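You operate a simulated robot arm through the tools that you are given. There is no shell and no other tool. Be economical: measure what you need, move in short steps, check, and stop when the job is done.

The job below is to be done with a simulated two-armed robot. You get a single attempt, and the scene is never put back.

Task
Scrub the grime out of the small drawer, holding it still, and slide it back into the cabinet.
Fine: use the small green pad and put it back. Set down upright: small green pad. What is to be rubbed or washed off counts as gone when no trace of it is left.

The check looks at the end state, three seconds after you hand in, the way a careful person would. Anything else that was tipped, shoved, dropped, spilled or broken makes it a failure.

Robot
Two 7-joint arms with two-finger grippers on one trunk, on a base that drives. Base frame: it is fixed to the floor where the robot stands at the start and does not move with it; the origin is under the middle of the robot, x ahead of it, y to its left, z up; the surface under the hand at the start is at about z = 890. Readings come in mm, rad, newtons and seconds.
The left shoulder is at the start at [24, 213, 1081], the right one opposite. With the tool pointing down near the work surface each hand reaches from about 160 to 760 mm from the robot's upright axis, wherever it stands, measured 20 degrees to its own side. Places, roughly: small green pad (5x4x6 cm) [500, 0, 900]; upper opening of the white cabinet [400, -500, 1000]. Payload 2.2 kg a hand.
Tool frame (each hand has its own): the origin (TCP) lies between the finger pads and is the grasp point; the fingertips stand 19 mm ahead of it; z points along the fingers, y is the line along which they close. Largest opening 116 mm; the body of the gripper starts 70 mm behind the TCP.
Orientation is told as [roll, pitch, yaw] about the base's x, y, z axes, in that order, counted from this pose: with the fingers straight down and closing along the base's y, the tool's x points along the base's -x, its y along +y and its z along -z.

Tools
- The arms move only by the tool jog_arm. It takes "left_plan", "right_plan" or both (then of equal length, played together; a hand with none holds still); each is a list of rows, each an object (a shift or turn left out is 0, a gripper value left out holds the last) with "jaw": the closure, from 0 (fully open) to 1 (shut); "linear": the shift along the tool's x, y, z in mm, a list of three; "angular": the turn, a rotation vector about the tool's x, y, z in rad, a list of three. In form: [{"jaw": jaw, "linear": [x, y, z], "angular": [wx, wy, wz]}, ...]. A call has 1 to 8 rows; each row is the pose to reach, as a shift and turn from the pose commanded when the call began, along the tool's axes at that moment. A row lasts 0.2 s, in which the tool goes at most 50 mm and 0.15 rad; a call with a longer step from one row to the next is refused whole, and so is a gripper value outside its range. A pose out of reach is approached as far as the arm can. The call stops where the force on the tool passes 50 N (or 10 N more than at its start, if that is more) or the arm is blocked; 0.2 s more then pass. Each finger halts on what it meets, pressing with about 27 N; the grip force reading is that of the motor and also rises with nothing between the fingers. The clock runs only during rows and for 0.2 s after the last one: add rows that repeat a pose to give the fingers time. The reply holds the time, the measured pose of the TCP, the force on the tool along the base axes, the opening and the grip force, in the units named above and with some noise, with the torque about the TCP (base axes, N m) and any sound that the robot's microphone picked up.
- Cameras (640 x 400 px; columns grow to the right, rows downward): "scene" is now at [114.1, -63, 1273.1]; the picture's right is [-0.66, -0.76, 0.00], its down [-0.28, 0.24, -0.93] and it looks along [0.70, -0.61, -0.37] (base axes); focal length 214 px, centre (320, 200). "left" rides on the left gripper at [69, 15, -96] in its tool frame; the picture's right is [-0.21, 0.98, 0.00], its down [-0.76, -0.17, -0.63] and it looks along [-0.62, -0.14, 0.77] (tool axes); focal length 251 px, centre (320, 200). "right" rides on the right gripper at [69, -15, -97] in its tool frame; the picture's right is [0.21, 0.98, 0.00], its down [-0.76, 0.17, -0.63] and it looks along [-0.62, 0.14, 0.78] (tool axes); focal length 251 px, centre (320, 200). There is no depth. A picture from a camera that has moved, and an enlarged one, comes with that camera's place and axes in the base frame and with its lens.
- get_image(camera): a new picture of that camera. The clock stands still meanwhile.
- slide_trunk(by): slides the trunk up (or, below 0, down) by that many mm; the arms and the scene camera ride with it, the base frame stays. It gives what a move gives, with no picture.
- roll_base(legs): drives the robot by 1 to 6 legs, each [ahead, left, turn to the left] in mm, mm and rad, along the robot's own axes; the way and the turn of a leg run together, so that a leg with both is an arc; at most 1500 mm and 3.142 rad a leg. The arms and the cameras ride along, it lands a little off, and it stops where it bumps. It gives what a move gives.
- aim_head(pan, tilt): turns the head with the scene camera to pan (to the left, within 1.396 rad either way) and tilt (down, from -0.506 to 1.204), counted from straight ahead of the robot. It gives what a move gives.
- close_up(camera, box): a new picture of the part [left, top, right, bottom] of that camera's present view, enlarged. The clock stands still meanwhile.
- finish_job(): hands the job in; it is judged then, once.

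Work in short steps. Places have to be worked out from the pictures, the camera data and where the tool is seen: move nearer, look again, correct. Check each grasp and each placing, and mend what went wrong. You have 120 turns and 108 pictures in all, those below and enlarged ones among them. Open the grippers and draw the arms clear of the work before you hand the job in, unless the task says otherwise; then end with one line.

The tools are called after "Emit:" as a command line: name --argument value ..., lists and objects as JSON in quotes. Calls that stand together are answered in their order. jog_arm: Moves the arms, as the interface text tells. Its arguments: {"type":"object","properties":{"left_plan":{"type":"array","items":{"type":"object","properties":{"jaw":{"type":"number"},"linear":{"type":"array","items":{"type":"number"}},"angular":{"type":"array","items":{"type":"number"}}}}},"right_plan":{"type":"array","items":{"type":"object","properties":{"jaw":{"type":"number"},"linear":{"type":"array","items":{"type":"number"}},"angular":{"type":"array","items":{"type":"number"}}}}}},"required":[]} The other tools are called the same way: slide_trunk (by) slides the trunk up or down; roll_base (legs) drives the base; aim_head (pan, tilt) turns the head that bears the scene camera; get_image (camera) takes a picture; close_up (camera, box) takes an enlarged picture of a part of a camera's view; finish_job () hands the job in.

At the start:

```text
time: 0.0
left_tool_pos: [474.8, 11.4, 1240.2]
left_ee_rot: [0.001, 0.003, 0.001]
left_force: [-0.7, -0.3, -1.2]
left_ft_torque: [-0.02, 0.0, 0.03]
left_gripper_width: 115.8
left_gripper_force: 0.1
right_tool_pos: [471.3, -457.6, 1321.3]
right_ee_rot: [0.0, -0.001, 0.0]
right_force: [0.1, -0.3, -0.2]
right_ft_torque: [0.01, 0.01, -0.02]
right_gripper_width: 115.9
right_gripper_force: 0.2
trunk travel left (down, up): [-225.0, 265.0]
robot x, y, heading: [-1.9, -0.6, 0.002]
head pan, tilt: [-0.714, 0.375]
```

scene: 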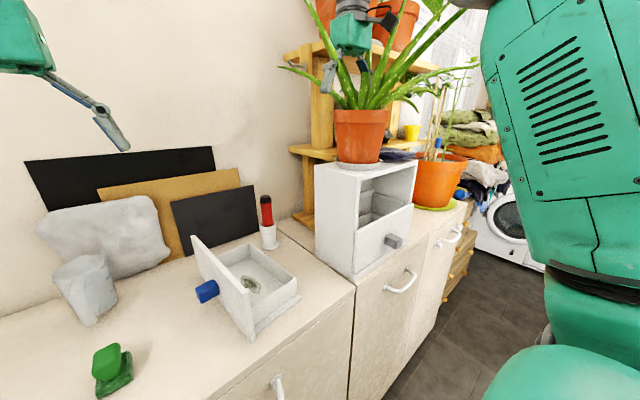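
right: 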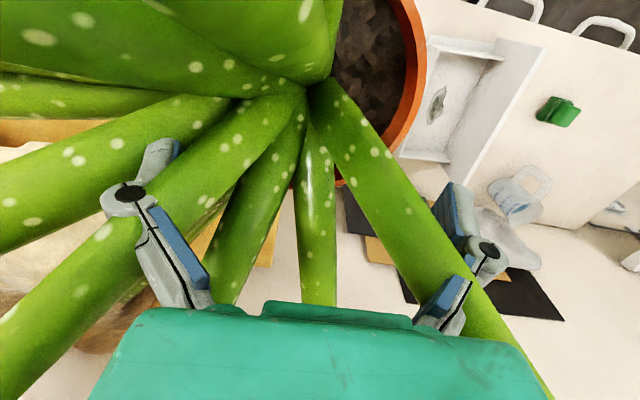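
left: 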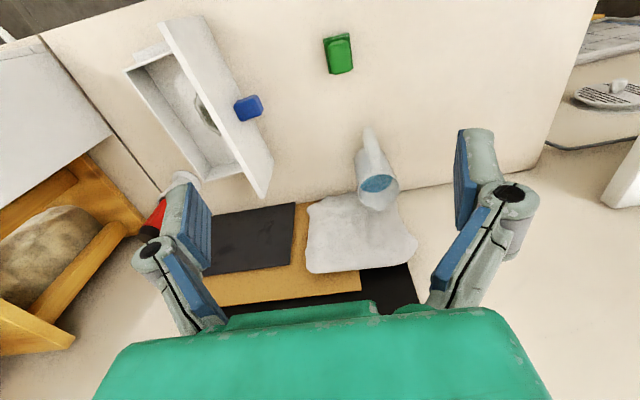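

The drawer with the grime lies on the counter with its blue knob facing me and left. The cabinet's upper opening is empty, and the right hand is among the aloe leaves. I'll look closer before moving.

Emit:
close_up --camera "scene" --box '[180, 150, 440, 350]'

Emit:
close_up --camera "left" --box '[90, 0, 410, 200]'

Emit:
close_up --camera "scene" --box '[280, 0, 480, 130]'

```text
2.00 times, centred on (310, 250) of scene
camera zoom: at [114.1, -63.0, 1273.1], right [-0.66, -0.76, 0.0], down [-0.28, 0.24, -0.93], along [0.7, -0.61, -0.37], focal length 429 px, centre (340, 100)
```

zoom: 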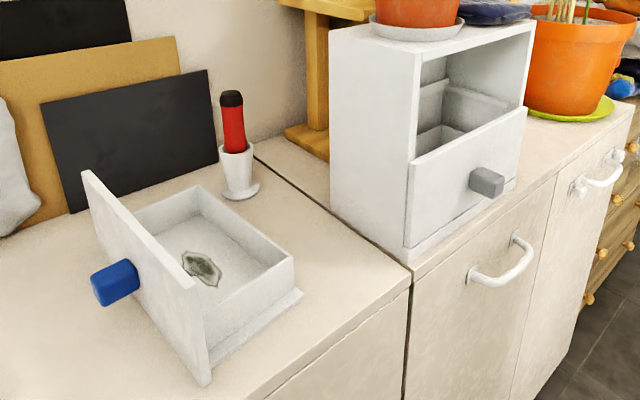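

```text
2.00 times, centred on (250, 100) of left
camera zoom: at [404.3, 26.3, 1335.3], right [0.21, 0.98, 0.0], down [0.76, -0.17, 0.63], along [0.62, -0.14, -0.78], focal length 503 px, centre (460, 400)
```

zoom: 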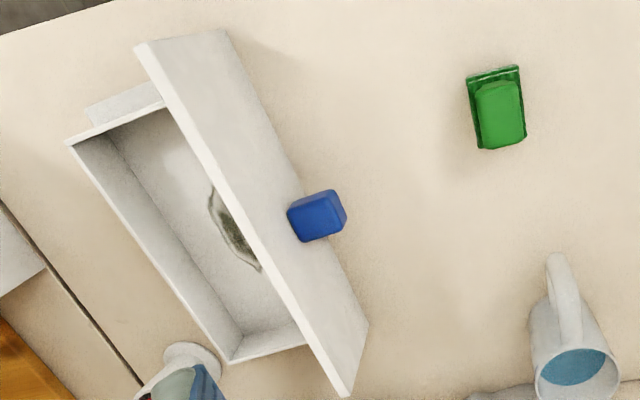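

```text
3.08 times, centred on (380, 65) of scene
camera zoom: at [114.1, -63.0, 1273.1], right [-0.66, -0.76, 0.0], down [-0.28, 0.24, -0.93], along [0.7, -0.61, -0.37], focal length 660 px, centre (135, 615)
```

zoom: 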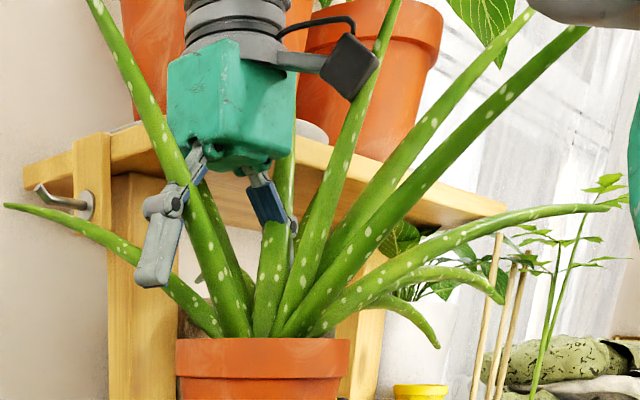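

The drawer front faces +y, the cabinet front faces -x near x=372, and the right hand is directly above the aloe. I'll lift the right hand straight up slowly while watching the force.

Emit:
jog_arm --right_plan '[{"linear": [0, 0, -20]}, {"linear": [0, 0, -40]}, {"linear": [0, 0, -60]}, {"linear": [0, 0, -80]}, {"linear": [0, 0, -100]}, {"linear": [0, 0, -120]}]'

Emit:
get_image --camera "scene"

Emit:
get_image --camera "right"

```text
time: 1.4
left_tool_pos: [470.8, 13.3, 1241.2]
left_ee_rot: [-0.001, 0.0, 0.0]
left_force: [-0.2, 0.0, 0.4]
left_ft_torque: [0.0, 0.04, -0.02]
left_gripper_width: 115.9
left_gripper_force: 0.1
right_tool_pos: [467.7, -455.2, 1353.4]
right_ee_rot: [0.0, -0.002, 0.001]
right_force: [0.2, 0.3, 0.3]
right_ft_torque: [0.0, -0.03, 0.02]
right_gripper_width: 115.8
right_gripper_force: 0.1
right hand out of reach, approached as far as the arm can: row 2, 3, 4, 5, 6
trunk travel left (down, up): [-225.0, 265.0]
robot x, y, heading: [1.0, 4.0, 0.004]
head pan, tilt: [-0.714, 0.375]
```

```text
101 pictures are left
camera scene: at [113.9, -63.0, 1273.1], right [-0.66, -0.76, 0.0], down [-0.28, 0.24, -0.93], along [0.7, -0.61, -0.37], focal length 214 px, centre (320, 200)
```

scene: 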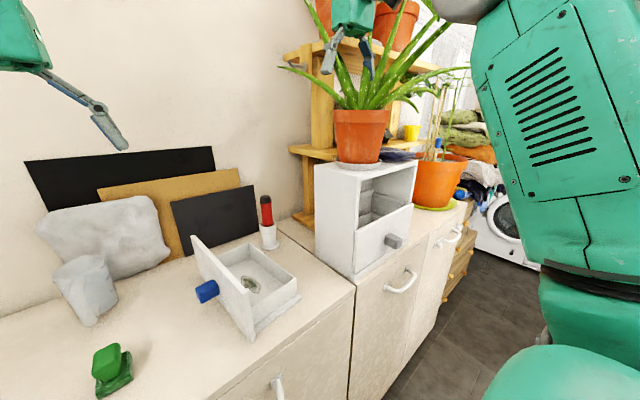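

```text
100 pictures are left
camera right: at [397.0, -471.4, 1450.0], right [-0.21, 0.98, 0.0], down [0.76, 0.17, 0.63], along [0.62, 0.14, -0.77], focal length 251 px, centre (320, 200)
```

right: 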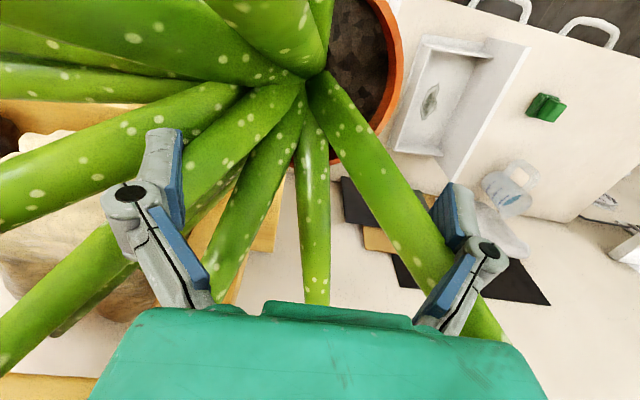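

Out of arm reach upward, with no contact force so far. I'll raise the trunk instead.

Emit:
slide_trunk --by 200

Emit:
get_image --camera "scene"

Emit:
get_image --camera "right"

```text
time: 3.6
left_tool_pos: [471.6, 11.3, 1440.0]
left_ee_rot: [0.0, -0.001, 0.0]
left_force: [-0.1, 0.1, 0.3]
left_ft_torque: [-0.04, 0.0, 0.01]
left_gripper_width: 116.1
left_gripper_force: 0.0
right_tool_pos: [466.5, -455.7, 1554.0]
right_ee_rot: [-0.001, -0.002, 0.0]
right_force: [-0.4, -0.3, 0.1]
right_ft_torque: [0.01, 0.0, 0.0]
right_gripper_width: 115.9
right_gripper_force: 0.1
trunk travel left (down, up): [-425.0, 65.0]
robot x, y, heading: [2.6, 0.4, 0.0]
head pan, tilt: [-0.714, 0.375]
```

```text
99 pictures are left
camera scene: at [114.9, -63.5, 1473.0], right [-0.66, -0.76, 0.0], down [-0.28, 0.24, -0.93], along [0.7, -0.61, -0.37], focal length 214 px, centre (320, 200)
```

scene: 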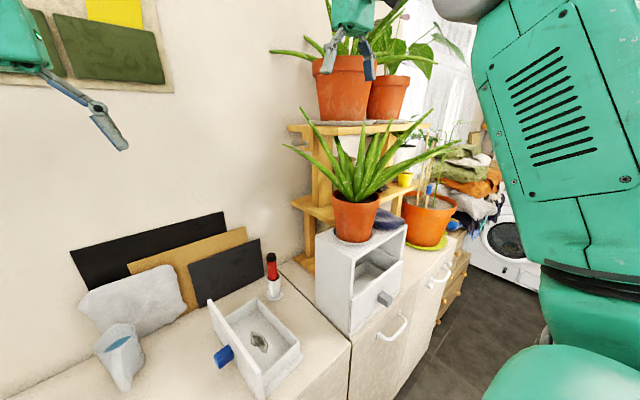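

```text
98 pictures are left
camera right: at [397.7, -471.6, 1649.7], right [-0.21, 0.98, 0.0], down [0.76, 0.17, 0.63], along [0.62, 0.14, -0.77], focal length 251 px, centre (320, 200)
```

right: 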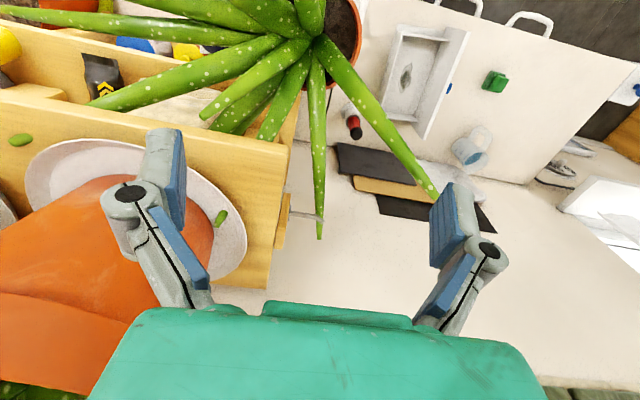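

The hand is clear above the aloe. I'll pull the right hand back toward the robot.

Emit:
jog_arm --right_plan '[{"linear": [45, 0, 0]}, {"linear": [90, 0, 0]}, {"linear": [135, 0, 0]}, {"linear": [170, 20, 0]}, {"linear": [170, 60, 0]}, {"linear": [170, 100, 0]}, {"linear": [170, 130, 0]}]'

Emit:
get_image --camera "right"

```text
time: 5.2
left_tool_pos: [470.5, 12.7, 1440.8]
left_ee_rot: [0.001, 0.0, -0.001]
left_force: [-0.1, 0.2, -0.7]
left_ft_torque: [-0.04, 0.01, 0.0]
left_gripper_width: 116.2
left_gripper_force: 0.1
right_tool_pos: [330.5, -356.6, 1573.3]
right_ee_rot: [0.011, 0.0, -0.002]
right_force: [1.3, 0.4, 0.5]
right_ft_torque: [-0.01, -0.01, 0.01]
right_gripper_width: 116.1
right_gripper_force: 0.0
right hand out of reach, approached as far as the arm can: row 5, 6, 7
trunk travel left (down, up): [-425.0, 65.0]
robot x, y, heading: [0.3, 0.2, -0.0]
head pan, tilt: [-0.714, 0.375]
```

```text
97 pictures are left
camera right: at [260.2, -372.8, 1669.0], right [-0.21, 0.98, 0.01], down [0.76, 0.16, 0.63], along [0.62, 0.14, -0.77], focal length 251 px, centre (320, 200)
```

right: 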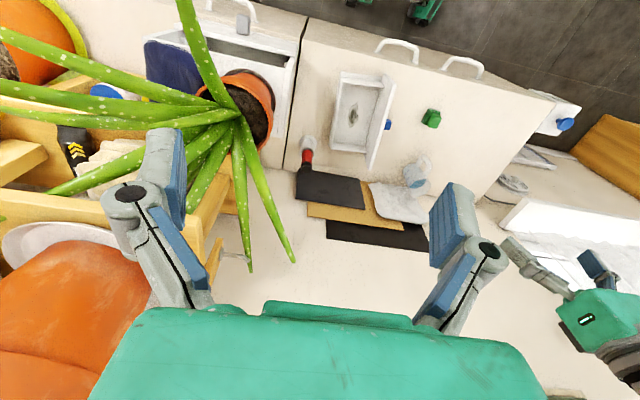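

Clear of the leaves. I'll bring the right hand down and to the left, away from the plant.

Emit:
jog_arm --right_plan '[{"linear": [0, 20, 20]}, {"linear": [0, 50, 50]}, {"linear": [0, 80, 90]}, {"linear": [0, 100, 130]}, {"linear": [0, 100, 170]}, {"linear": [0, 100, 210]}]'

Emit:
slide_trunk --by -150

Emit:
get_image --camera "scene"

Emit:
get_image --camera "right"

```text
time: 6.6
left_tool_pos: [471.6, 13.1, 1440.9]
left_ee_rot: [0.0, -0.004, 0.001]
left_force: [0.0, 0.2, 0.1]
left_ft_torque: [-0.03, 0.01, 0.02]
left_gripper_width: 115.7
left_gripper_force: 0.0
right_tool_pos: [414.7, -296.7, 1349.6]
right_ee_rot: [0.008, 0.0, -0.003]
right_force: [0.2, 0.0, 0.4]
right_ft_torque: [0.04, -0.03, 0.01]
right_gripper_width: 115.7
right_gripper_force: 0.1
right hand out of reach, approached as far as the arm can: row 1, 2, 3, 4, 5, 6
trunk travel left (down, up): [-425.0, 65.0]
robot x, y, heading: [3.2, 3.4, -0.0]
head pan, tilt: [-0.714, 0.375]
```

```text
time: 8.3
left_tool_pos: [470.6, 12.1, 1291.1]
left_ee_rot: [0.0, 0.0, 0.0]
left_force: [-0.4, -0.1, -0.2]
left_ft_torque: [0.03, 0.01, 0.03]
left_gripper_width: 115.9
left_gripper_force: 0.1
right_tool_pos: [414.6, -295.9, 1199.1]
right_ee_rot: [0.007, 0.001, -0.001]
right_force: [-0.5, 0.2, -0.1]
right_ft_torque: [-0.02, -0.01, -0.04]
right_gripper_width: 116.2
right_gripper_force: 0.0
trunk travel left (down, up): [-275.0, 215.0]
robot x, y, heading: [0.1, -2.8, -0.002]
head pan, tilt: [-0.714, 0.375]
```

```text
96 pictures are left
camera scene: at [111.4, -62.0, 1351.5], right [-0.67, -0.74, 0.0], down [-0.06, 0.05, -1.0], along [0.74, -0.67, -0.07], focal length 214 px, centre (320, 200)
```

scene: 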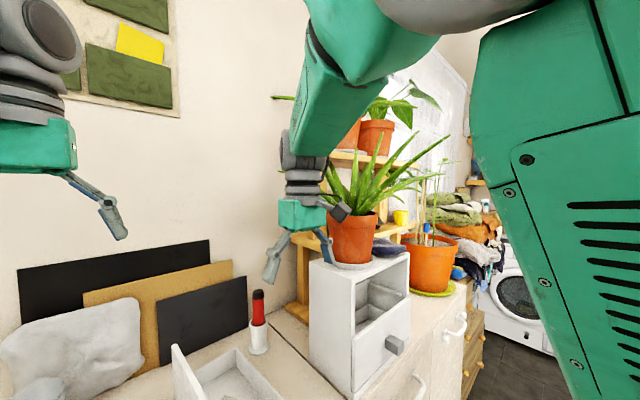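

```text
95 pictures are left
camera right: at [344.6, -312.0, 1296.0], right [-0.21, 0.98, 0.01], down [0.76, 0.16, 0.63], along [0.62, 0.14, -0.77], focal length 251 px, centre (320, 200)
```

right: 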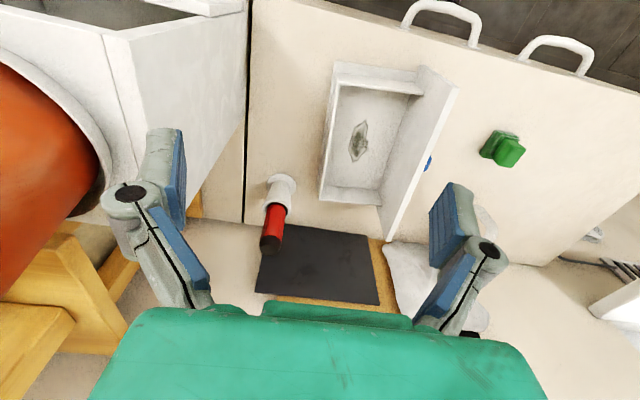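

The right hand is clear. The head view has shifted, so I'll re-aim it down at the drawer and look at the drawer in detail from the right camera.

Emit:
aim_head --pan -0.5 --tilt 0.7

Emit:
close_up --camera "right" --box '[240, 40, 560, 240]'

Emit:
get_image --camera "scene"

```text
time: 9.1
left_tool_pos: [470.5, 11.9, 1290.8]
left_ee_rot: [-0.002, -0.003, -0.001]
left_force: [-0.2, 0.5, 0.3]
left_ft_torque: [0.0, 0.01, 0.0]
left_gripper_width: 116.4
left_gripper_force: 0.1
right_tool_pos: [414.5, -296.2, 1197.2]
right_ee_rot: [0.009, 0.004, 0.0]
right_force: [0.6, 0.1, -0.1]
right_ft_torque: [0.02, 0.01, -0.01]
right_gripper_width: 115.8
right_gripper_force: 0.0
trunk travel left (down, up): [-275.0, 215.0]
robot x, y, heading: [3.3, -1.5, -0.003]
head pan, tilt: [-0.499, 0.7]
```

```text
2.00 times, centred on (400, 140) of right
camera zoom: at [345.3, -312.0, 1294.5], right [-0.21, 0.98, 0.01], down [0.76, 0.16, 0.63], along [0.61, 0.14, -0.78], focal length 503 px, centre (160, 320)
```

zoom: 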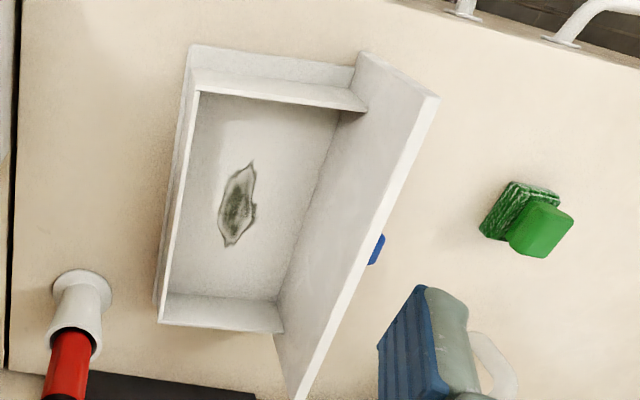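

```text
93 pictures are left
camera scene: at [115.9, -56.1, 1353.4], right [-0.61, -0.79, 0.0], down [-0.04, 0.03, -1.0], along [0.79, -0.61, -0.05], focal length 214 px, centre (320, 200)
```

scene: 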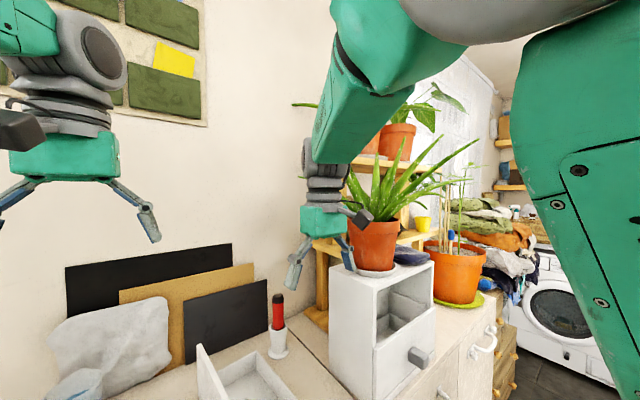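

The head tilt seems blocked by the raised right upper arm, but the geometry is clear. The drawer box spans x≈425–615 and y≈-255 to -140, with the grime at [520,-201] and about 80×30 mm in size. The pad is near [480,37], and I'll move the left hand aside and bring the right hand over to view it.

Emit:
jog_arm --left_plan '[{"linear": [0, 45, 0]}, {"linear": [0, 90, 0]}, {"linear": [0, 135, 0]}, {"linear": [0, 180, 0]}, {"linear": [0, 225, 0]}, {"linear": [0, 225, 0]}, {"linear": [0, 225, 0]}]' --right_plan '[{"linear": [0, 0, 0]}, {"linear": [0, 45, 0]}, {"linear": [0, 90, 0]}, {"linear": [0, 135, 0]}, {"linear": [0, 180, 0]}, {"linear": [0, 225, 0]}, {"linear": [0, 270, 0]}]'

Emit:
get_image --camera "right"

Emit:
aim_head --pan -0.3 --tilt 0.8

Emit:
get_image --camera "scene"

```text
time: 10.7
left_tool_pos: [473.2, 237.2, 1290.3]
left_ee_rot: [0.002, 0.0, -0.001]
left_force: [-0.5, -0.8, 0.0]
left_ft_torque: [-0.01, -0.01, -0.01]
left_gripper_width: 116.3
left_gripper_force: 0.1
right_tool_pos: [417.6, -30.8, 1202.1]
right_ee_rot: [0.016, 0.0, -0.007]
right_force: [0.8, -0.3, 1.0]
right_ft_torque: [-0.02, -0.03, -0.02]
right_gripper_width: 116.3
right_gripper_force: 0.0
right hand out of reach, approached as far as the arm can: row 2, 3, 4, 5
trunk travel left (down, up): [-275.0, 215.0]
robot x, y, heading: [1.0, 1.7, 0.003]
head pan, tilt: [-0.499, 0.7]
```

```text
92 pictures are left
camera right: at [347.9, -47.4, 1298.4], right [-0.21, 0.98, 0.01], down [0.76, 0.15, 0.64], along [0.62, 0.14, -0.77], focal length 251 px, centre (320, 200)
```

right: 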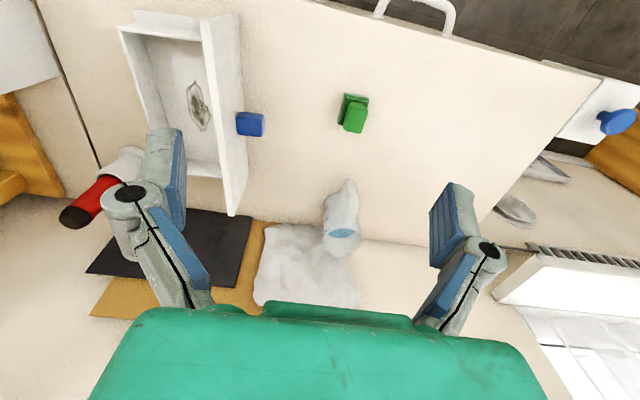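

```text
time: 11.5
left_tool_pos: [470.4, 238.8, 1292.0]
left_ee_rot: [-0.001, -0.002, 0.002]
left_force: [-0.9, 0.0, 0.4]
left_ft_torque: [0.03, -0.01, 0.01]
left_gripper_width: 116.1
left_gripper_force: 0.1
right_tool_pos: [413.3, -25.7, 1198.2]
right_ee_rot: [-0.002, -0.003, 0.005]
right_force: [0.4, -1.2, 0.0]
right_ft_torque: [-0.01, -0.03, 0.02]
right_gripper_width: 115.8
right_gripper_force: 0.0
trunk travel left (down, up): [-275.0, 215.0]
robot x, y, heading: [2.3, -3.1, -0.002]
head pan, tilt: [-0.3, 0.799]
```

```text
91 pictures are left
camera scene: at [120.2, -22.3, 1286.1], right [-0.3, -0.95, 0.0], down [-0.69, 0.21, -0.7], along [0.66, -0.21, -0.72], focal length 214 px, centre (320, 200)
```

scene: 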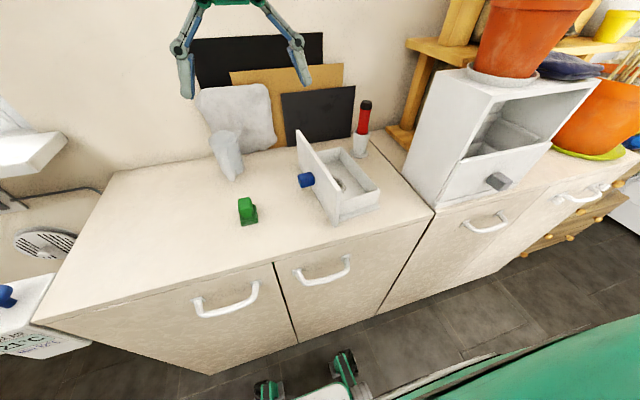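

The head follows again. Next are close views of the pad and the cabinet.

Emit:
close_up --camera "scene" --box '[210, 180, 290, 230]'

Emit:
close_up --camera "right" --box '[300, 70, 410, 140]'

Emit:
close_up --camera "scene" --box '[280, 60, 600, 260]'

```text
8.00 times, centred on (250, 205) of scene
camera zoom: at [120.2, -22.3, 1286.1], right [-0.3, -0.95, 0.0], down [-0.69, 0.21, -0.7], along [0.66, -0.21, -0.72], focal length 1716 px, centre (880, 160)
```

zoom: 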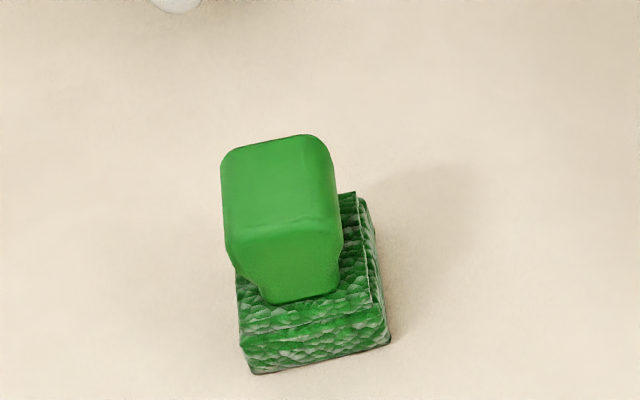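

```text
5.71 times, centred on (355, 105) of right
camera zoom: at [343.2, -41.1, 1295.2], right [-0.22, 0.98, 0.0], down [0.75, 0.17, 0.63], along [0.62, 0.13, -0.77], focal length 1437 px, centre (120, 743)
```

zoom: 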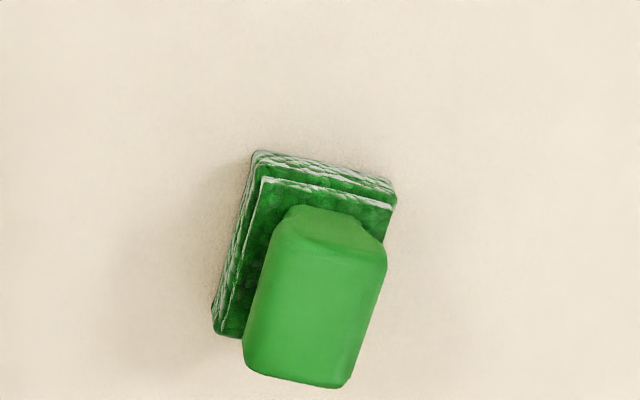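

```text
2.00 times, centred on (440, 160) of scene
camera zoom: at [120.2, -22.3, 1286.1], right [-0.3, -0.95, 0.0], down [-0.69, 0.21, -0.7], along [0.66, -0.21, -0.72], focal length 429 px, centre (80, 280)
```

zoom: 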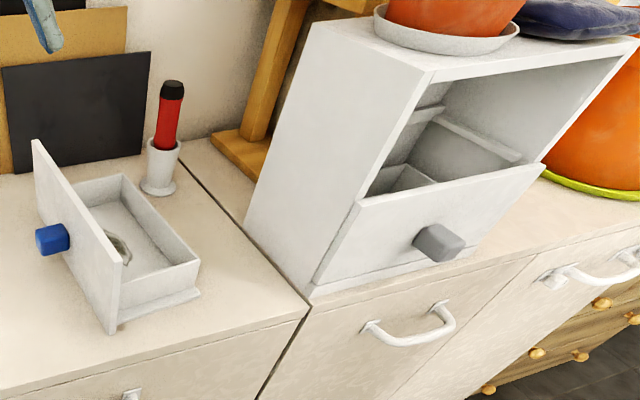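

The pad is aligned with the base axes: 50 mm along x, 40 mm along y, centre about [484,39], with the handle on top. I'll grip the handle with the fingers closing along x, so I'm turning the right hand +90° yaw while moving over it.

Emit:
jog_arm --right_plan '[{"linear": [-9, 8, 5], "angular": [0, 0, -0.145]}, {"linear": [-18, 16, 10], "angular": [0, 0, -0.29]}, {"linear": [-27, 24, 15], "angular": [0, 0, -0.435]}, {"linear": [-36, 32, 20], "angular": [0, 0, -0.58]}, {"linear": [-45, 40, 25], "angular": [0, 0, -0.725]}, {"linear": [-54, 48, 30], "angular": [0, 0, -0.87]}, {"linear": [-63, 56, 35], "angular": [0, 0, -1.015]}, {"linear": [-71, 65, 40], "angular": [0, 0, -1.16]}]'

Emit:
jog_arm --right_plan '[{"linear": [0, 0, 10], "angular": [0, 0, -0.137]}, {"linear": [0, 0, 20], "angular": [0, 0, -0.274]}, {"linear": [0, 0, 30], "angular": [0, 0, -0.411]}, {"linear": [0, 0, 30], "angular": [0, 0, -0.411]}]'

Emit:
get_image --camera "right"

Emit:
get_image --camera "scene"

```text
time: 13.3
left_tool_pos: [471.7, 239.0, 1290.9]
left_ee_rot: [-0.004, 0.0, 0.0]
left_force: [-0.1, -0.2, -0.3]
left_ft_torque: [-0.04, 0.0, 0.01]
left_gripper_width: 116.0
left_gripper_force: 0.0
right_tool_pos: [486.5, 43.0, 1159.7]
right_ee_rot: [-0.001, 0.001, 1.164]
right_force: [0.0, 0.1, -0.1]
right_ft_torque: [-0.01, 0.03, 0.02]
right_gripper_width: 116.1
right_gripper_force: 0.0
trunk travel left (down, up): [-275.0, 215.0]
robot x, y, heading: [-1.2, -0.7, 0.003]
head pan, tilt: [-0.3, 0.799]
```

```text
time: 14.3
left_tool_pos: [471.5, 238.1, 1290.5]
left_ee_rot: [-0.002, -0.002, 0.001]
left_force: [-1.0, -0.6, 0.8]
left_ft_torque: [0.0, -0.02, -0.02]
left_gripper_width: 115.9
left_gripper_force: 0.1
right_tool_pos: [485.7, 42.5, 1130.9]
right_ee_rot: [0.001, 0.003, 1.572]
right_force: [0.8, -0.1, 0.1]
right_ft_torque: [0.01, -0.05, 0.0]
right_gripper_width: 115.9
right_gripper_force: 0.0
trunk travel left (down, up): [-275.0, 215.0]
robot x, y, heading: [1.2, -2.1, 0.0]
head pan, tilt: [-0.3, 0.799]
```

```text
87 pictures are left
camera right: at [500.1, -26.4, 1226.6], right [-0.98, -0.22, 0.0], down [-0.17, 0.76, 0.63], along [-0.14, 0.62, -0.78], focal length 251 px, centre (320, 200)
```

right: 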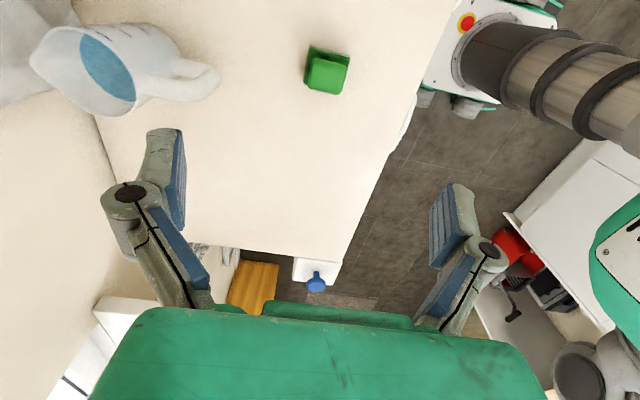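

```text
86 pictures are left
camera scene: at [121.2, -21.2, 1285.9], right [-0.3, -0.96, 0.0], down [-0.69, 0.21, -0.69], along [0.66, -0.21, -0.72], focal length 214 px, centre (320, 200)
```

scene: 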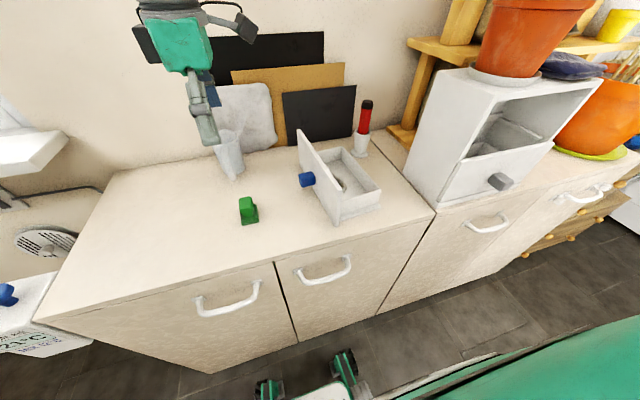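

The pad centre resolves to about [482,37]. I'll descend with the jaw at about 80 mm to just above the handle and check.

Emit:
jog_arm --right_plan '[{"linear": [5, 4, 40], "jaw": 0.3}, {"linear": [5, 4, 80]}, {"linear": [5, 4, 110]}, {"linear": [5, 4, 135]}, {"linear": [5, 4, 135]}]'

Emit:
get_image --camera "right"

Emit:
close_up --camera "scene" --box '[190, 130, 350, 230]'

```text
time: 15.5
left_tool_pos: [469.8, 239.1, 1291.6]
left_ee_rot: [-0.002, -0.003, 0.0]
left_force: [-0.6, -0.3, 0.4]
left_ft_torque: [0.01, -0.03, -0.05]
left_gripper_width: 116.1
left_gripper_force: 0.0
right_tool_pos: [481.8, 40.1, 995.2]
right_ee_rot: [0.0, 0.001, 1.57]
right_force: [0.1, 1.1, -0.1]
right_ft_torque: [-0.03, 0.0, 0.02]
right_gripper_width: 81.1
right_gripper_force: 0.0
trunk travel left (down, up): [-275.0, 215.0]
robot x, y, heading: [-2.6, 1.2, -0.002]
head pan, tilt: [-0.3, 0.799]
```

```text
85 pictures are left
camera right: at [496.7, -30.4, 1091.5], right [-0.98, -0.21, 0.0], down [-0.17, 0.76, 0.63], along [-0.13, 0.62, -0.78], focal length 251 px, centre (320, 200)
```

right: 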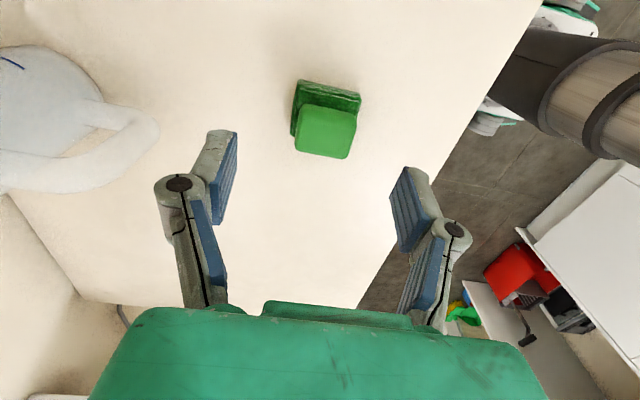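

```text
4.00 times, centred on (270, 180) of scene
camera zoom: at [121.0, -21.1, 1285.9], right [-0.3, -0.96, 0.0], down [-0.69, 0.21, -0.7], along [0.66, -0.21, -0.72], focal length 858 px, centre (520, 280)
```

zoom: 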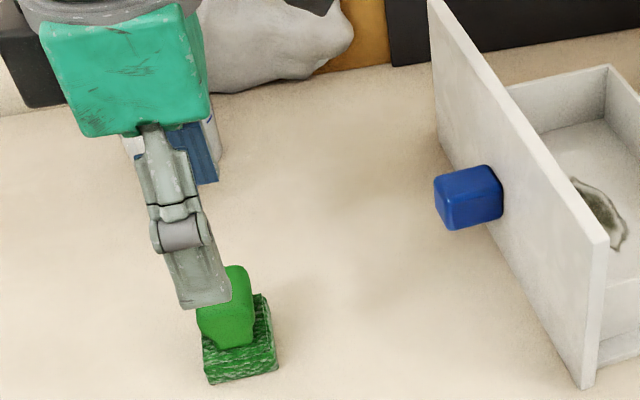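

The handle centre is now at about [480,32]. I'll correct by 7 mm and descend to z≈936.

Emit:
jog_arm --right_plan '[{"linear": [7, 1, 10]}, {"linear": [7, 1, 35]}, {"linear": [7, 1, 58]}, {"linear": [7, 1, 58]}]'

Emit:
get_image --camera "right"

Emit:
close_up --camera "scene" --box '[190, 130, 350, 230]'

```text
time: 16.5
left_tool_pos: [469.4, 238.8, 1290.7]
left_ee_rot: [-0.002, -0.001, -0.001]
left_force: [-0.3, 0.3, 0.2]
left_ft_torque: [-0.04, -0.02, -0.01]
left_gripper_width: 115.9
left_gripper_force: 0.0
right_tool_pos: [477.7, 30.0, 935.7]
right_ee_rot: [-0.001, 0.003, 1.571]
right_force: [-0.2, -0.4, 0.5]
right_ft_torque: [-0.02, -0.01, -0.01]
right_gripper_width: 81.2
right_gripper_force: 0.0
trunk travel left (down, up): [-275.0, 215.0]
robot x, y, heading: [1.5, 2.0, -0.001]
head pan, tilt: [-0.3, 0.799]
```

```text
83 pictures are left
camera right: at [493.7, -39.2, 1032.7], right [-0.98, -0.21, 0.0], down [-0.17, 0.76, 0.63], along [-0.14, 0.62, -0.78], focal length 251 px, centre (320, 200)
```

right: 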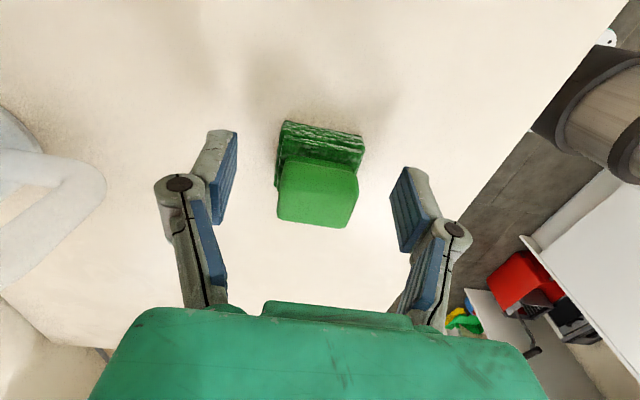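

```text
4.00 times, centred on (270, 180) of scene
camera zoom: at [121.0, -21.1, 1285.9], right [-0.3, -0.96, 0.0], down [-0.69, 0.21, -0.7], along [0.66, -0.21, -0.72], focal length 858 px, centre (520, 280)
```

zoom: 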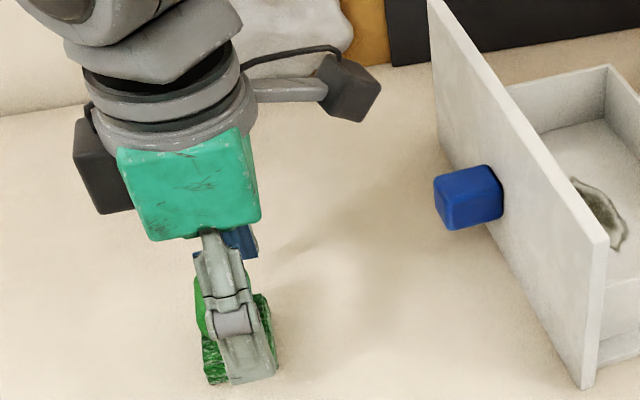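

The handle sits between the fingers. I'll close on it.

Emit:
jog_arm --right_plan '[{"jaw": 1.0}, {"jaw": 1.0}, {"jaw": 1.0}]'

Emit:
get_image --camera "right"

```text
time: 17.3
left_tool_pos: [470.0, 239.4, 1290.1]
left_ee_rot: [-0.002, -0.002, 0.0]
left_force: [-0.3, -0.6, -0.2]
left_ft_torque: [0.0, 0.0, 0.0]
left_gripper_width: 116.2
left_gripper_force: 0.2
right_tool_pos: [479.7, 29.0, 935.1]
right_ee_rot: [0.0, 0.002, 1.57]
right_force: [0.4, 0.4, 0.9]
right_ft_torque: [0.02, -0.04, 0.0]
right_gripper_width: 37.5
right_gripper_force: 26.5
trunk travel left (down, up): [-275.0, 215.0]
robot x, y, heading: [-4.2, 2.2, 0.002]
head pan, tilt: [-0.3, 0.799]
```

```text
81 pictures are left
camera right: at [494.0, -39.2, 1032.8], right [-0.98, -0.21, 0.0], down [-0.17, 0.76, 0.63], along [-0.14, 0.62, -0.78], focal length 251 px, centre (320, 200)
```

right: 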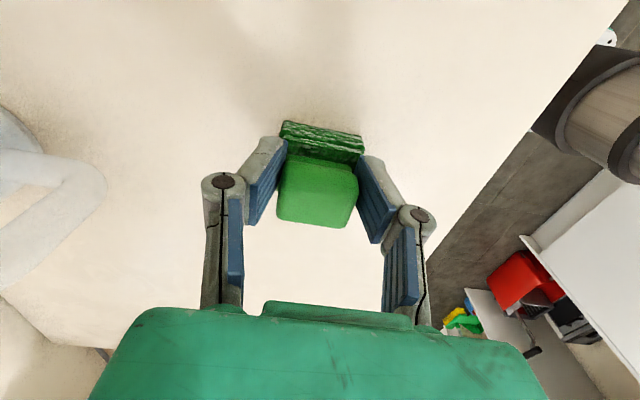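

The pad is gripped at 37.5 mm, with its bottom 45 mm below the TCP. I'll lift it and carry it over the drawer's grime.

Emit:
jog_arm --right_plan '[{"linear": [0, 0, -45]}, {"linear": [0, 0, -90]}, {"linear": [0, 0, -135]}, {"linear": [0, 0, -165]}, {"linear": [45, -10, -165]}, {"linear": [90, -20, -165]}, {"linear": [135, -30, -165]}, {"linear": [180, -40, -165]}]'

Emit:
jog_arm --right_plan '[{"linear": [30, 0, 0]}, {"linear": [52, 0, 0]}, {"linear": [52, 0, 0]}]'

Emit:
get_image --camera "right"

Emit:
get_image --camera "scene"

```text
time: 19.1
left_tool_pos: [471.1, 235.9, 1292.3]
left_ee_rot: [-0.001, -0.001, -0.001]
left_force: [-0.4, 0.4, 0.0]
left_ft_torque: [0.03, -0.01, -0.01]
left_gripper_width: 116.1
left_gripper_force: 0.0
right_tool_pos: [521.3, -152.9, 1102.2]
right_ee_rot: [0.001, 0.001, 1.571]
right_force: [-0.1, -0.1, -0.4]
right_ft_torque: [0.01, 0.03, -0.02]
right_gripper_width: 37.7
right_gripper_force: 27.4
trunk travel left (down, up): [-275.0, 215.0]
robot x, y, heading: [-1.9, -1.9, -0.002]
head pan, tilt: [-0.3, 0.799]
```

```text
time: 19.9
left_tool_pos: [471.1, 235.9, 1290.4]
left_ee_rot: [0.003, -0.002, -0.001]
left_force: [-0.4, -0.3, 0.4]
left_ft_torque: [0.01, -0.02, 0.01]
left_gripper_width: 116.1
left_gripper_force: 0.1
right_tool_pos: [521.5, -204.5, 1101.1]
right_ee_rot: [-0.001, 0.001, 1.57]
right_force: [0.0, 0.9, 0.4]
right_ft_torque: [-0.01, 0.02, -0.01]
right_gripper_width: 37.7
right_gripper_force: 27.2
trunk travel left (down, up): [-275.0, 215.0]
robot x, y, heading: [-2.0, -1.9, -0.001]
head pan, tilt: [-0.3, 0.799]
```

```text
80 pictures are left
camera right: at [535.5, -274.4, 1198.0], right [-0.98, -0.21, 0.0], down [-0.17, 0.76, 0.63], along [-0.14, 0.62, -0.77], focal length 251 px, centre (320, 200)
```

right: 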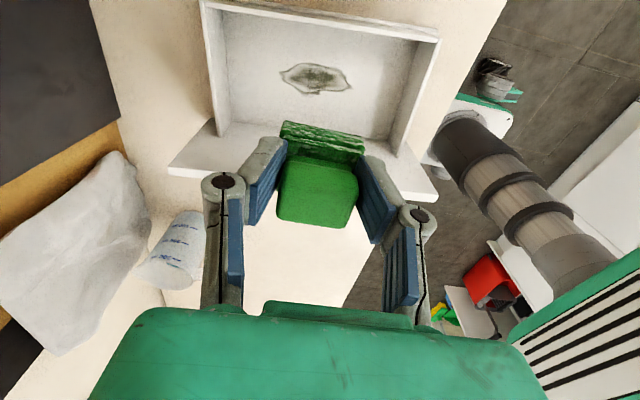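

```text
79 pictures are left
camera scene: at [121.3, -25.2, 1285.8], right [-0.3, -0.96, 0.0], down [-0.69, 0.21, -0.69], along [0.66, -0.21, -0.72], focal length 214 px, centre (320, 200)
```

scene: 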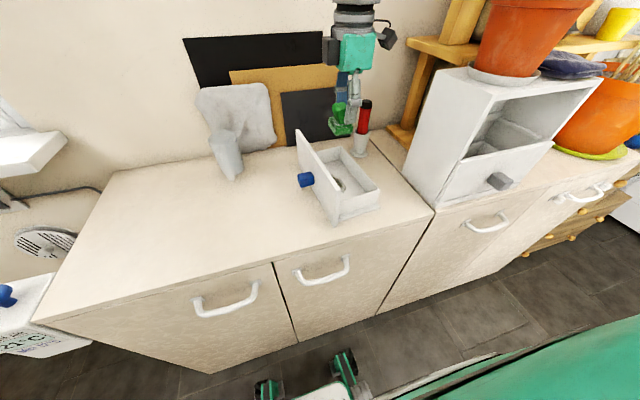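

The grime spans x 482–564, y -219 to -189. The knob is at about [511,-112,945]. I'll bring the left hand in, yawed -90°, to grip the knob and hold the drawer.

Emit:
jog_arm --left_plan '[{"linear": [-5, -25, 15], "angular": [0, 0, 0.145]}, {"linear": [-10, -50, 30], "angular": [0, 0, 0.29]}, {"linear": [-15, -75, 45], "angular": [0, 0, 0.435]}, {"linear": [-20, -100, 60], "angular": [0, 0, 0.58]}, {"linear": [-25, -125, 75], "angular": [0, 0, 0.725]}, {"linear": [-30, -150, 90], "angular": [0, 0, 0.87]}, {"linear": [-35, -175, 105], "angular": [0, 0, 1.015]}, {"linear": [-41, -200, 120], "angular": [0, 0, 1.16]}]'

Emit:
jog_arm --left_plan '[{"linear": [0, 0, 15], "angular": [0, 0, 0.137]}, {"linear": [0, 0, 30], "angular": [0, 0, 0.274]}, {"linear": [0, 0, 50], "angular": [0, 0, 0.411]}, {"linear": [0, 0, 50], "angular": [0, 0, 0.411]}]'

Emit:
get_image --camera "left"

Emit:
get_image --camera "scene"

```text
time: 21.7
left_tool_pos: [512.1, 37.1, 1170.5]
left_ee_rot: [0.0, -0.001, -1.161]
left_force: [0.3, 0.4, -0.1]
left_ft_torque: [0.0, 0.01, -0.04]
left_gripper_width: 115.8
left_gripper_force: 0.1
right_tool_pos: [522.0, -205.2, 1100.7]
right_ee_rot: [0.0, -0.001, 1.57]
right_force: [0.0, 0.3, 0.4]
right_ft_torque: [0.02, 0.01, -0.01]
right_gripper_width: 38.0
right_gripper_force: 26.9
trunk travel left (down, up): [-275.0, 215.0]
robot x, y, heading: [-0.2, -3.3, -0.004]
head pan, tilt: [-0.3, 0.799]
```

```text
time: 22.7
left_tool_pos: [511.9, 39.3, 1120.2]
left_ee_rot: [0.001, 0.001, -1.573]
left_force: [0.9, -0.9, -0.1]
left_ft_torque: [0.02, -0.01, 0.02]
left_gripper_width: 115.9
left_gripper_force: 0.1
right_tool_pos: [521.9, -203.9, 1101.1]
right_ee_rot: [0.001, 0.001, 1.57]
right_force: [-0.7, -0.4, -0.4]
right_ft_torque: [0.01, 0.02, -0.01]
right_gripper_width: 37.8
right_gripper_force: 26.8
trunk travel left (down, up): [-275.0, 215.0]
robot x, y, heading: [1.6, 3.2, 0.004]
head pan, tilt: [-0.3, 0.799]
```

```text
78 pictures are left
camera left: at [526.2, 107.6, 1216.3], right [0.98, -0.22, 0.0], down [-0.17, -0.76, 0.63], along [-0.14, -0.62, -0.77], focal length 251 px, centre (320, 200)
```

left: 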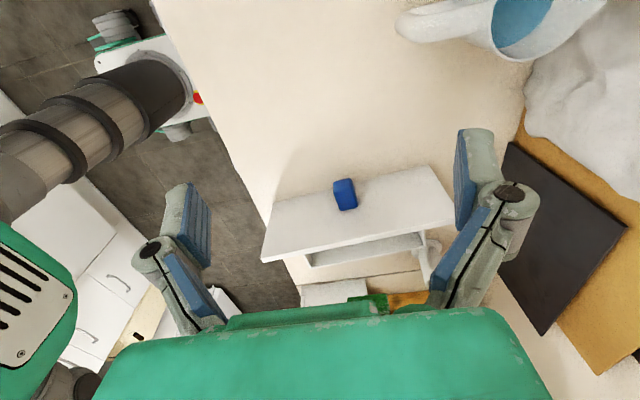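

```text
77 pictures are left
camera scene: at [121.8, -24.4, 1285.7], right [-0.3, -0.96, 0.0], down [-0.69, 0.21, -0.69], along [0.66, -0.21, -0.72], focal length 214 px, centre (320, 200)
```

scene: 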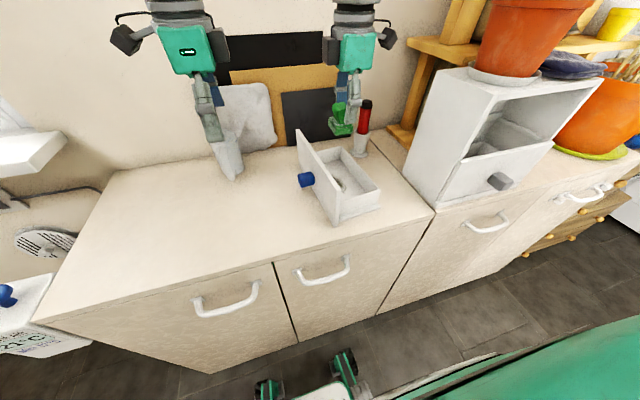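

The knob is confirmed near [512,-110,945]. I'll tilt the left hand by 0.6 rad so its wrist leans away from the drawer and go to a pre-grasp point.

Emit:
jog_arm --left_plan '[{"linear": [-20, 0, 20], "angular": [0, -0.12, 0], "jaw": 0.4}, {"linear": [-40, 0, 40], "angular": [0, -0.24, 0]}, {"linear": [-60, 0, 65], "angular": [0, -0.36, 0]}, {"linear": [-80, 0, 85], "angular": [0, -0.48, 0]}, {"linear": [-100, 0, 106], "angular": [0, -0.6, 0]}, {"linear": [-100, 0, 106], "angular": [0, -0.6, 0]}]'

Emit:
get_image --camera "left"

Emit:
close_up --camera "scene" --box '[240, 100, 400, 200]'

```text
time: 24.1
left_tool_pos: [513.1, -63.4, 1014.4]
left_ee_rot: [0.005, -0.601, -1.573]
left_force: [0.4, 0.5, 0.6]
left_ft_torque: [-0.02, -0.04, 0.01]
left_gripper_width: 69.7
left_gripper_force: 0.1
right_tool_pos: [520.2, -203.4, 1101.8]
right_ee_rot: [-0.002, -0.001, 1.571]
right_force: [-0.2, 0.1, -0.1]
right_ft_torque: [0.01, -0.03, 0.02]
right_gripper_width: 37.6
right_gripper_force: 27.3
trunk travel left (down, up): [-275.0, 215.0]
robot x, y, heading: [1.3, 2.1, -0.003]
head pan, tilt: [-0.3, 0.799]
```

```text
76 pictures are left
camera left: at [525.7, 48.9, 1055.2], right [0.98, -0.18, 0.12], down [-0.17, -0.27, 0.95], along [-0.14, -0.95, -0.29], focal length 251 px, centre (320, 200)
```

left: 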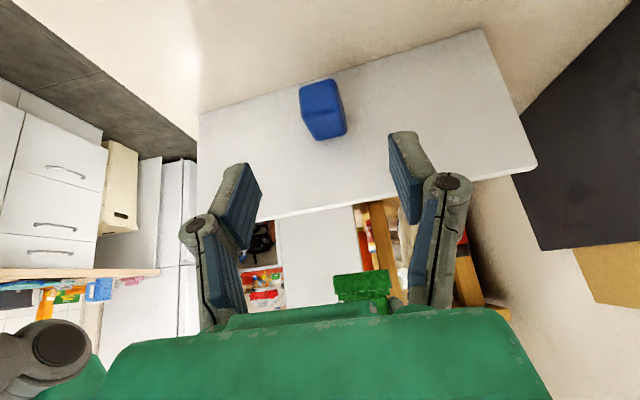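

```text
4.00 times, centred on (320, 150) of scene
camera zoom: at [121.7, -23.9, 1285.8], right [-0.3, -0.96, 0.0], down [-0.69, 0.21, -0.69], along [0.66, -0.21, -0.72], focal length 858 px, centre (320, 400)
```

zoom: 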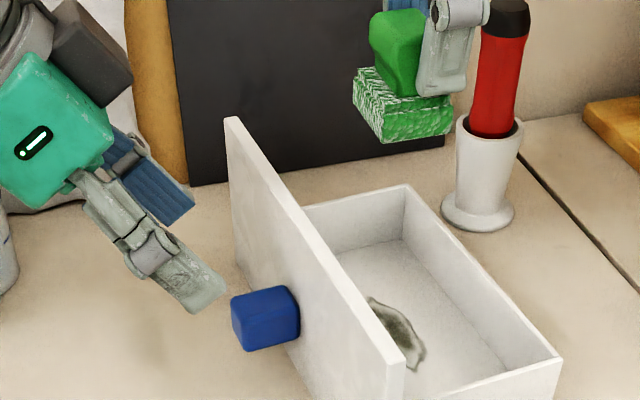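

The knob is centred between the fingers and level with z≈940. I'll advance along the approach direction.

Emit:
jog_arm --left_plan '[{"linear": [3, -1, 30]}, {"linear": [5, -1, 60]}, {"linear": [5, -1, 82]}, {"linear": [5, -1, 82]}]'

Emit:
get_image --camera "left"

Emit:
close_up --camera "scene" --box '[240, 100, 400, 200]'

```text
time: 25.1
left_tool_pos: [510.9, -105.3, 943.0]
left_ee_rot: [0.002, -0.6, -1.573]
left_force: [0.6, -0.4, 0.4]
left_ft_torque: [0.0, 0.0, 0.02]
left_gripper_width: 69.6
left_gripper_force: 0.0
right_tool_pos: [521.3, -204.2, 1102.8]
right_ee_rot: [0.0, 0.0, 1.57]
right_force: [0.7, 0.1, 0.7]
right_ft_torque: [0.01, -0.02, 0.0]
right_gripper_width: 37.6
right_gripper_force: 27.2
trunk travel left (down, up): [-275.0, 215.0]
robot x, y, heading: [-0.0, 2.9, -0.001]
head pan, tilt: [-0.3, 0.799]
```

```text
74 pictures are left
camera left: at [524.8, 7.4, 983.2], right [0.98, -0.18, 0.12], down [-0.17, -0.27, 0.95], along [-0.13, -0.95, -0.29], focal length 251 px, centre (320, 200)
```

left: 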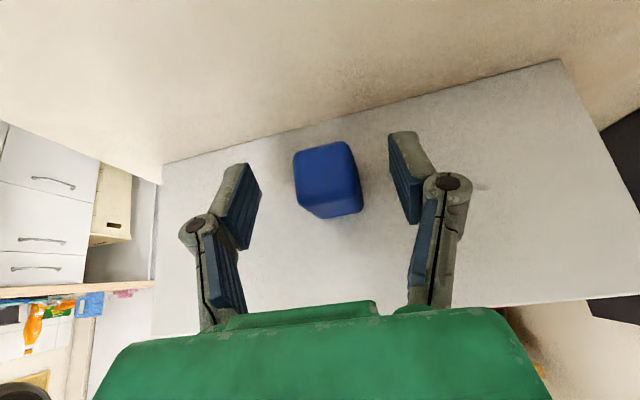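

```text
4.00 times, centred on (320, 150) of scene
camera zoom: at [122.1, -24.8, 1285.7], right [-0.3, -0.96, 0.0], down [-0.69, 0.21, -0.69], along [0.66, -0.21, -0.72], focal length 858 px, centre (320, 400)
```

zoom: 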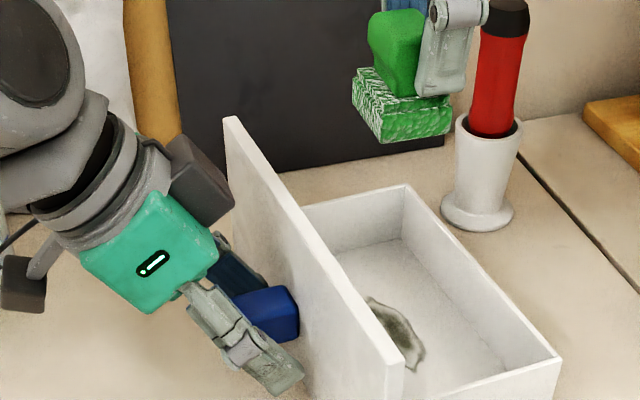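

The knob is between the pads. I'll yaw the hand slightly to match the drawer's ~5° heading, then close.

Emit:
jog_arm --left_plan '[{"angular": [-0.05, 0, -0.073]}, {"angular": [-0.05, 0, -0.073]}, {"angular": [-0.05, 0, -0.073], "jaw": 0.6}, {"angular": [-0.05, 0, -0.073], "jaw": 1.0}, {"angular": [-0.05, 0, -0.073], "jaw": 1.0}, {"angular": [-0.05, 0, -0.073], "jaw": 1.0}]'

Emit:
get_image --camera "left"

Emit:
get_image --camera "right"

```text
time: 26.5
left_tool_pos: [510.9, -104.7, 942.5]
left_ee_rot: [0.003, -0.602, -1.484]
left_force: [0.0, -0.1, -0.3]
left_ft_torque: [-0.01, 0.15, 0.08]
left_gripper_width: 28.8
left_gripper_force: 27.2
right_tool_pos: [521.3, -204.2, 1101.6]
right_ee_rot: [0.0, -0.001, 1.571]
right_force: [-0.2, 0.7, -0.5]
right_ft_torque: [0.02, -0.01, 0.02]
right_gripper_width: 37.5
right_gripper_force: 26.8
trunk travel left (down, up): [-275.0, 215.0]
robot x, y, heading: [0.6, 0.4, 0.002]
head pan, tilt: [-0.3, 0.799]
```

```text
72 pictures are left
camera left: at [515.2, 8.0, 983.4], right [0.99, -0.09, 0.12], down [-0.14, -0.28, 0.95], along [-0.05, -0.96, -0.29], focal length 251 px, centre (320, 200)
```

left: 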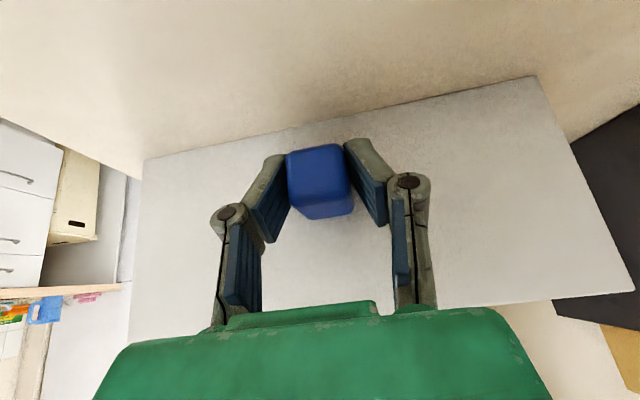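

```text
71 pictures are left
camera right: at [535.6, -273.3, 1198.2], right [-0.98, -0.21, 0.0], down [-0.17, 0.76, 0.63], along [-0.14, 0.62, -0.77], focal length 251 px, centre (320, 200)
```

right: 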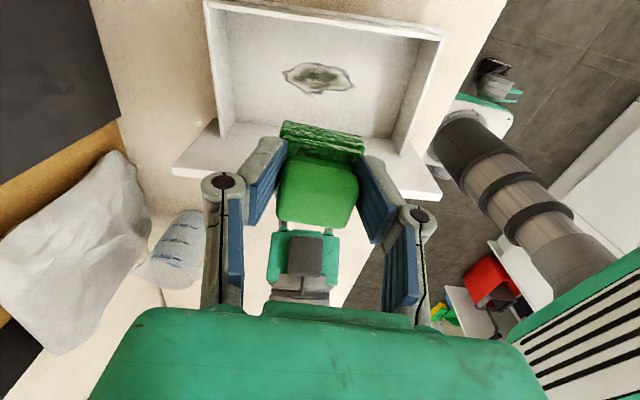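

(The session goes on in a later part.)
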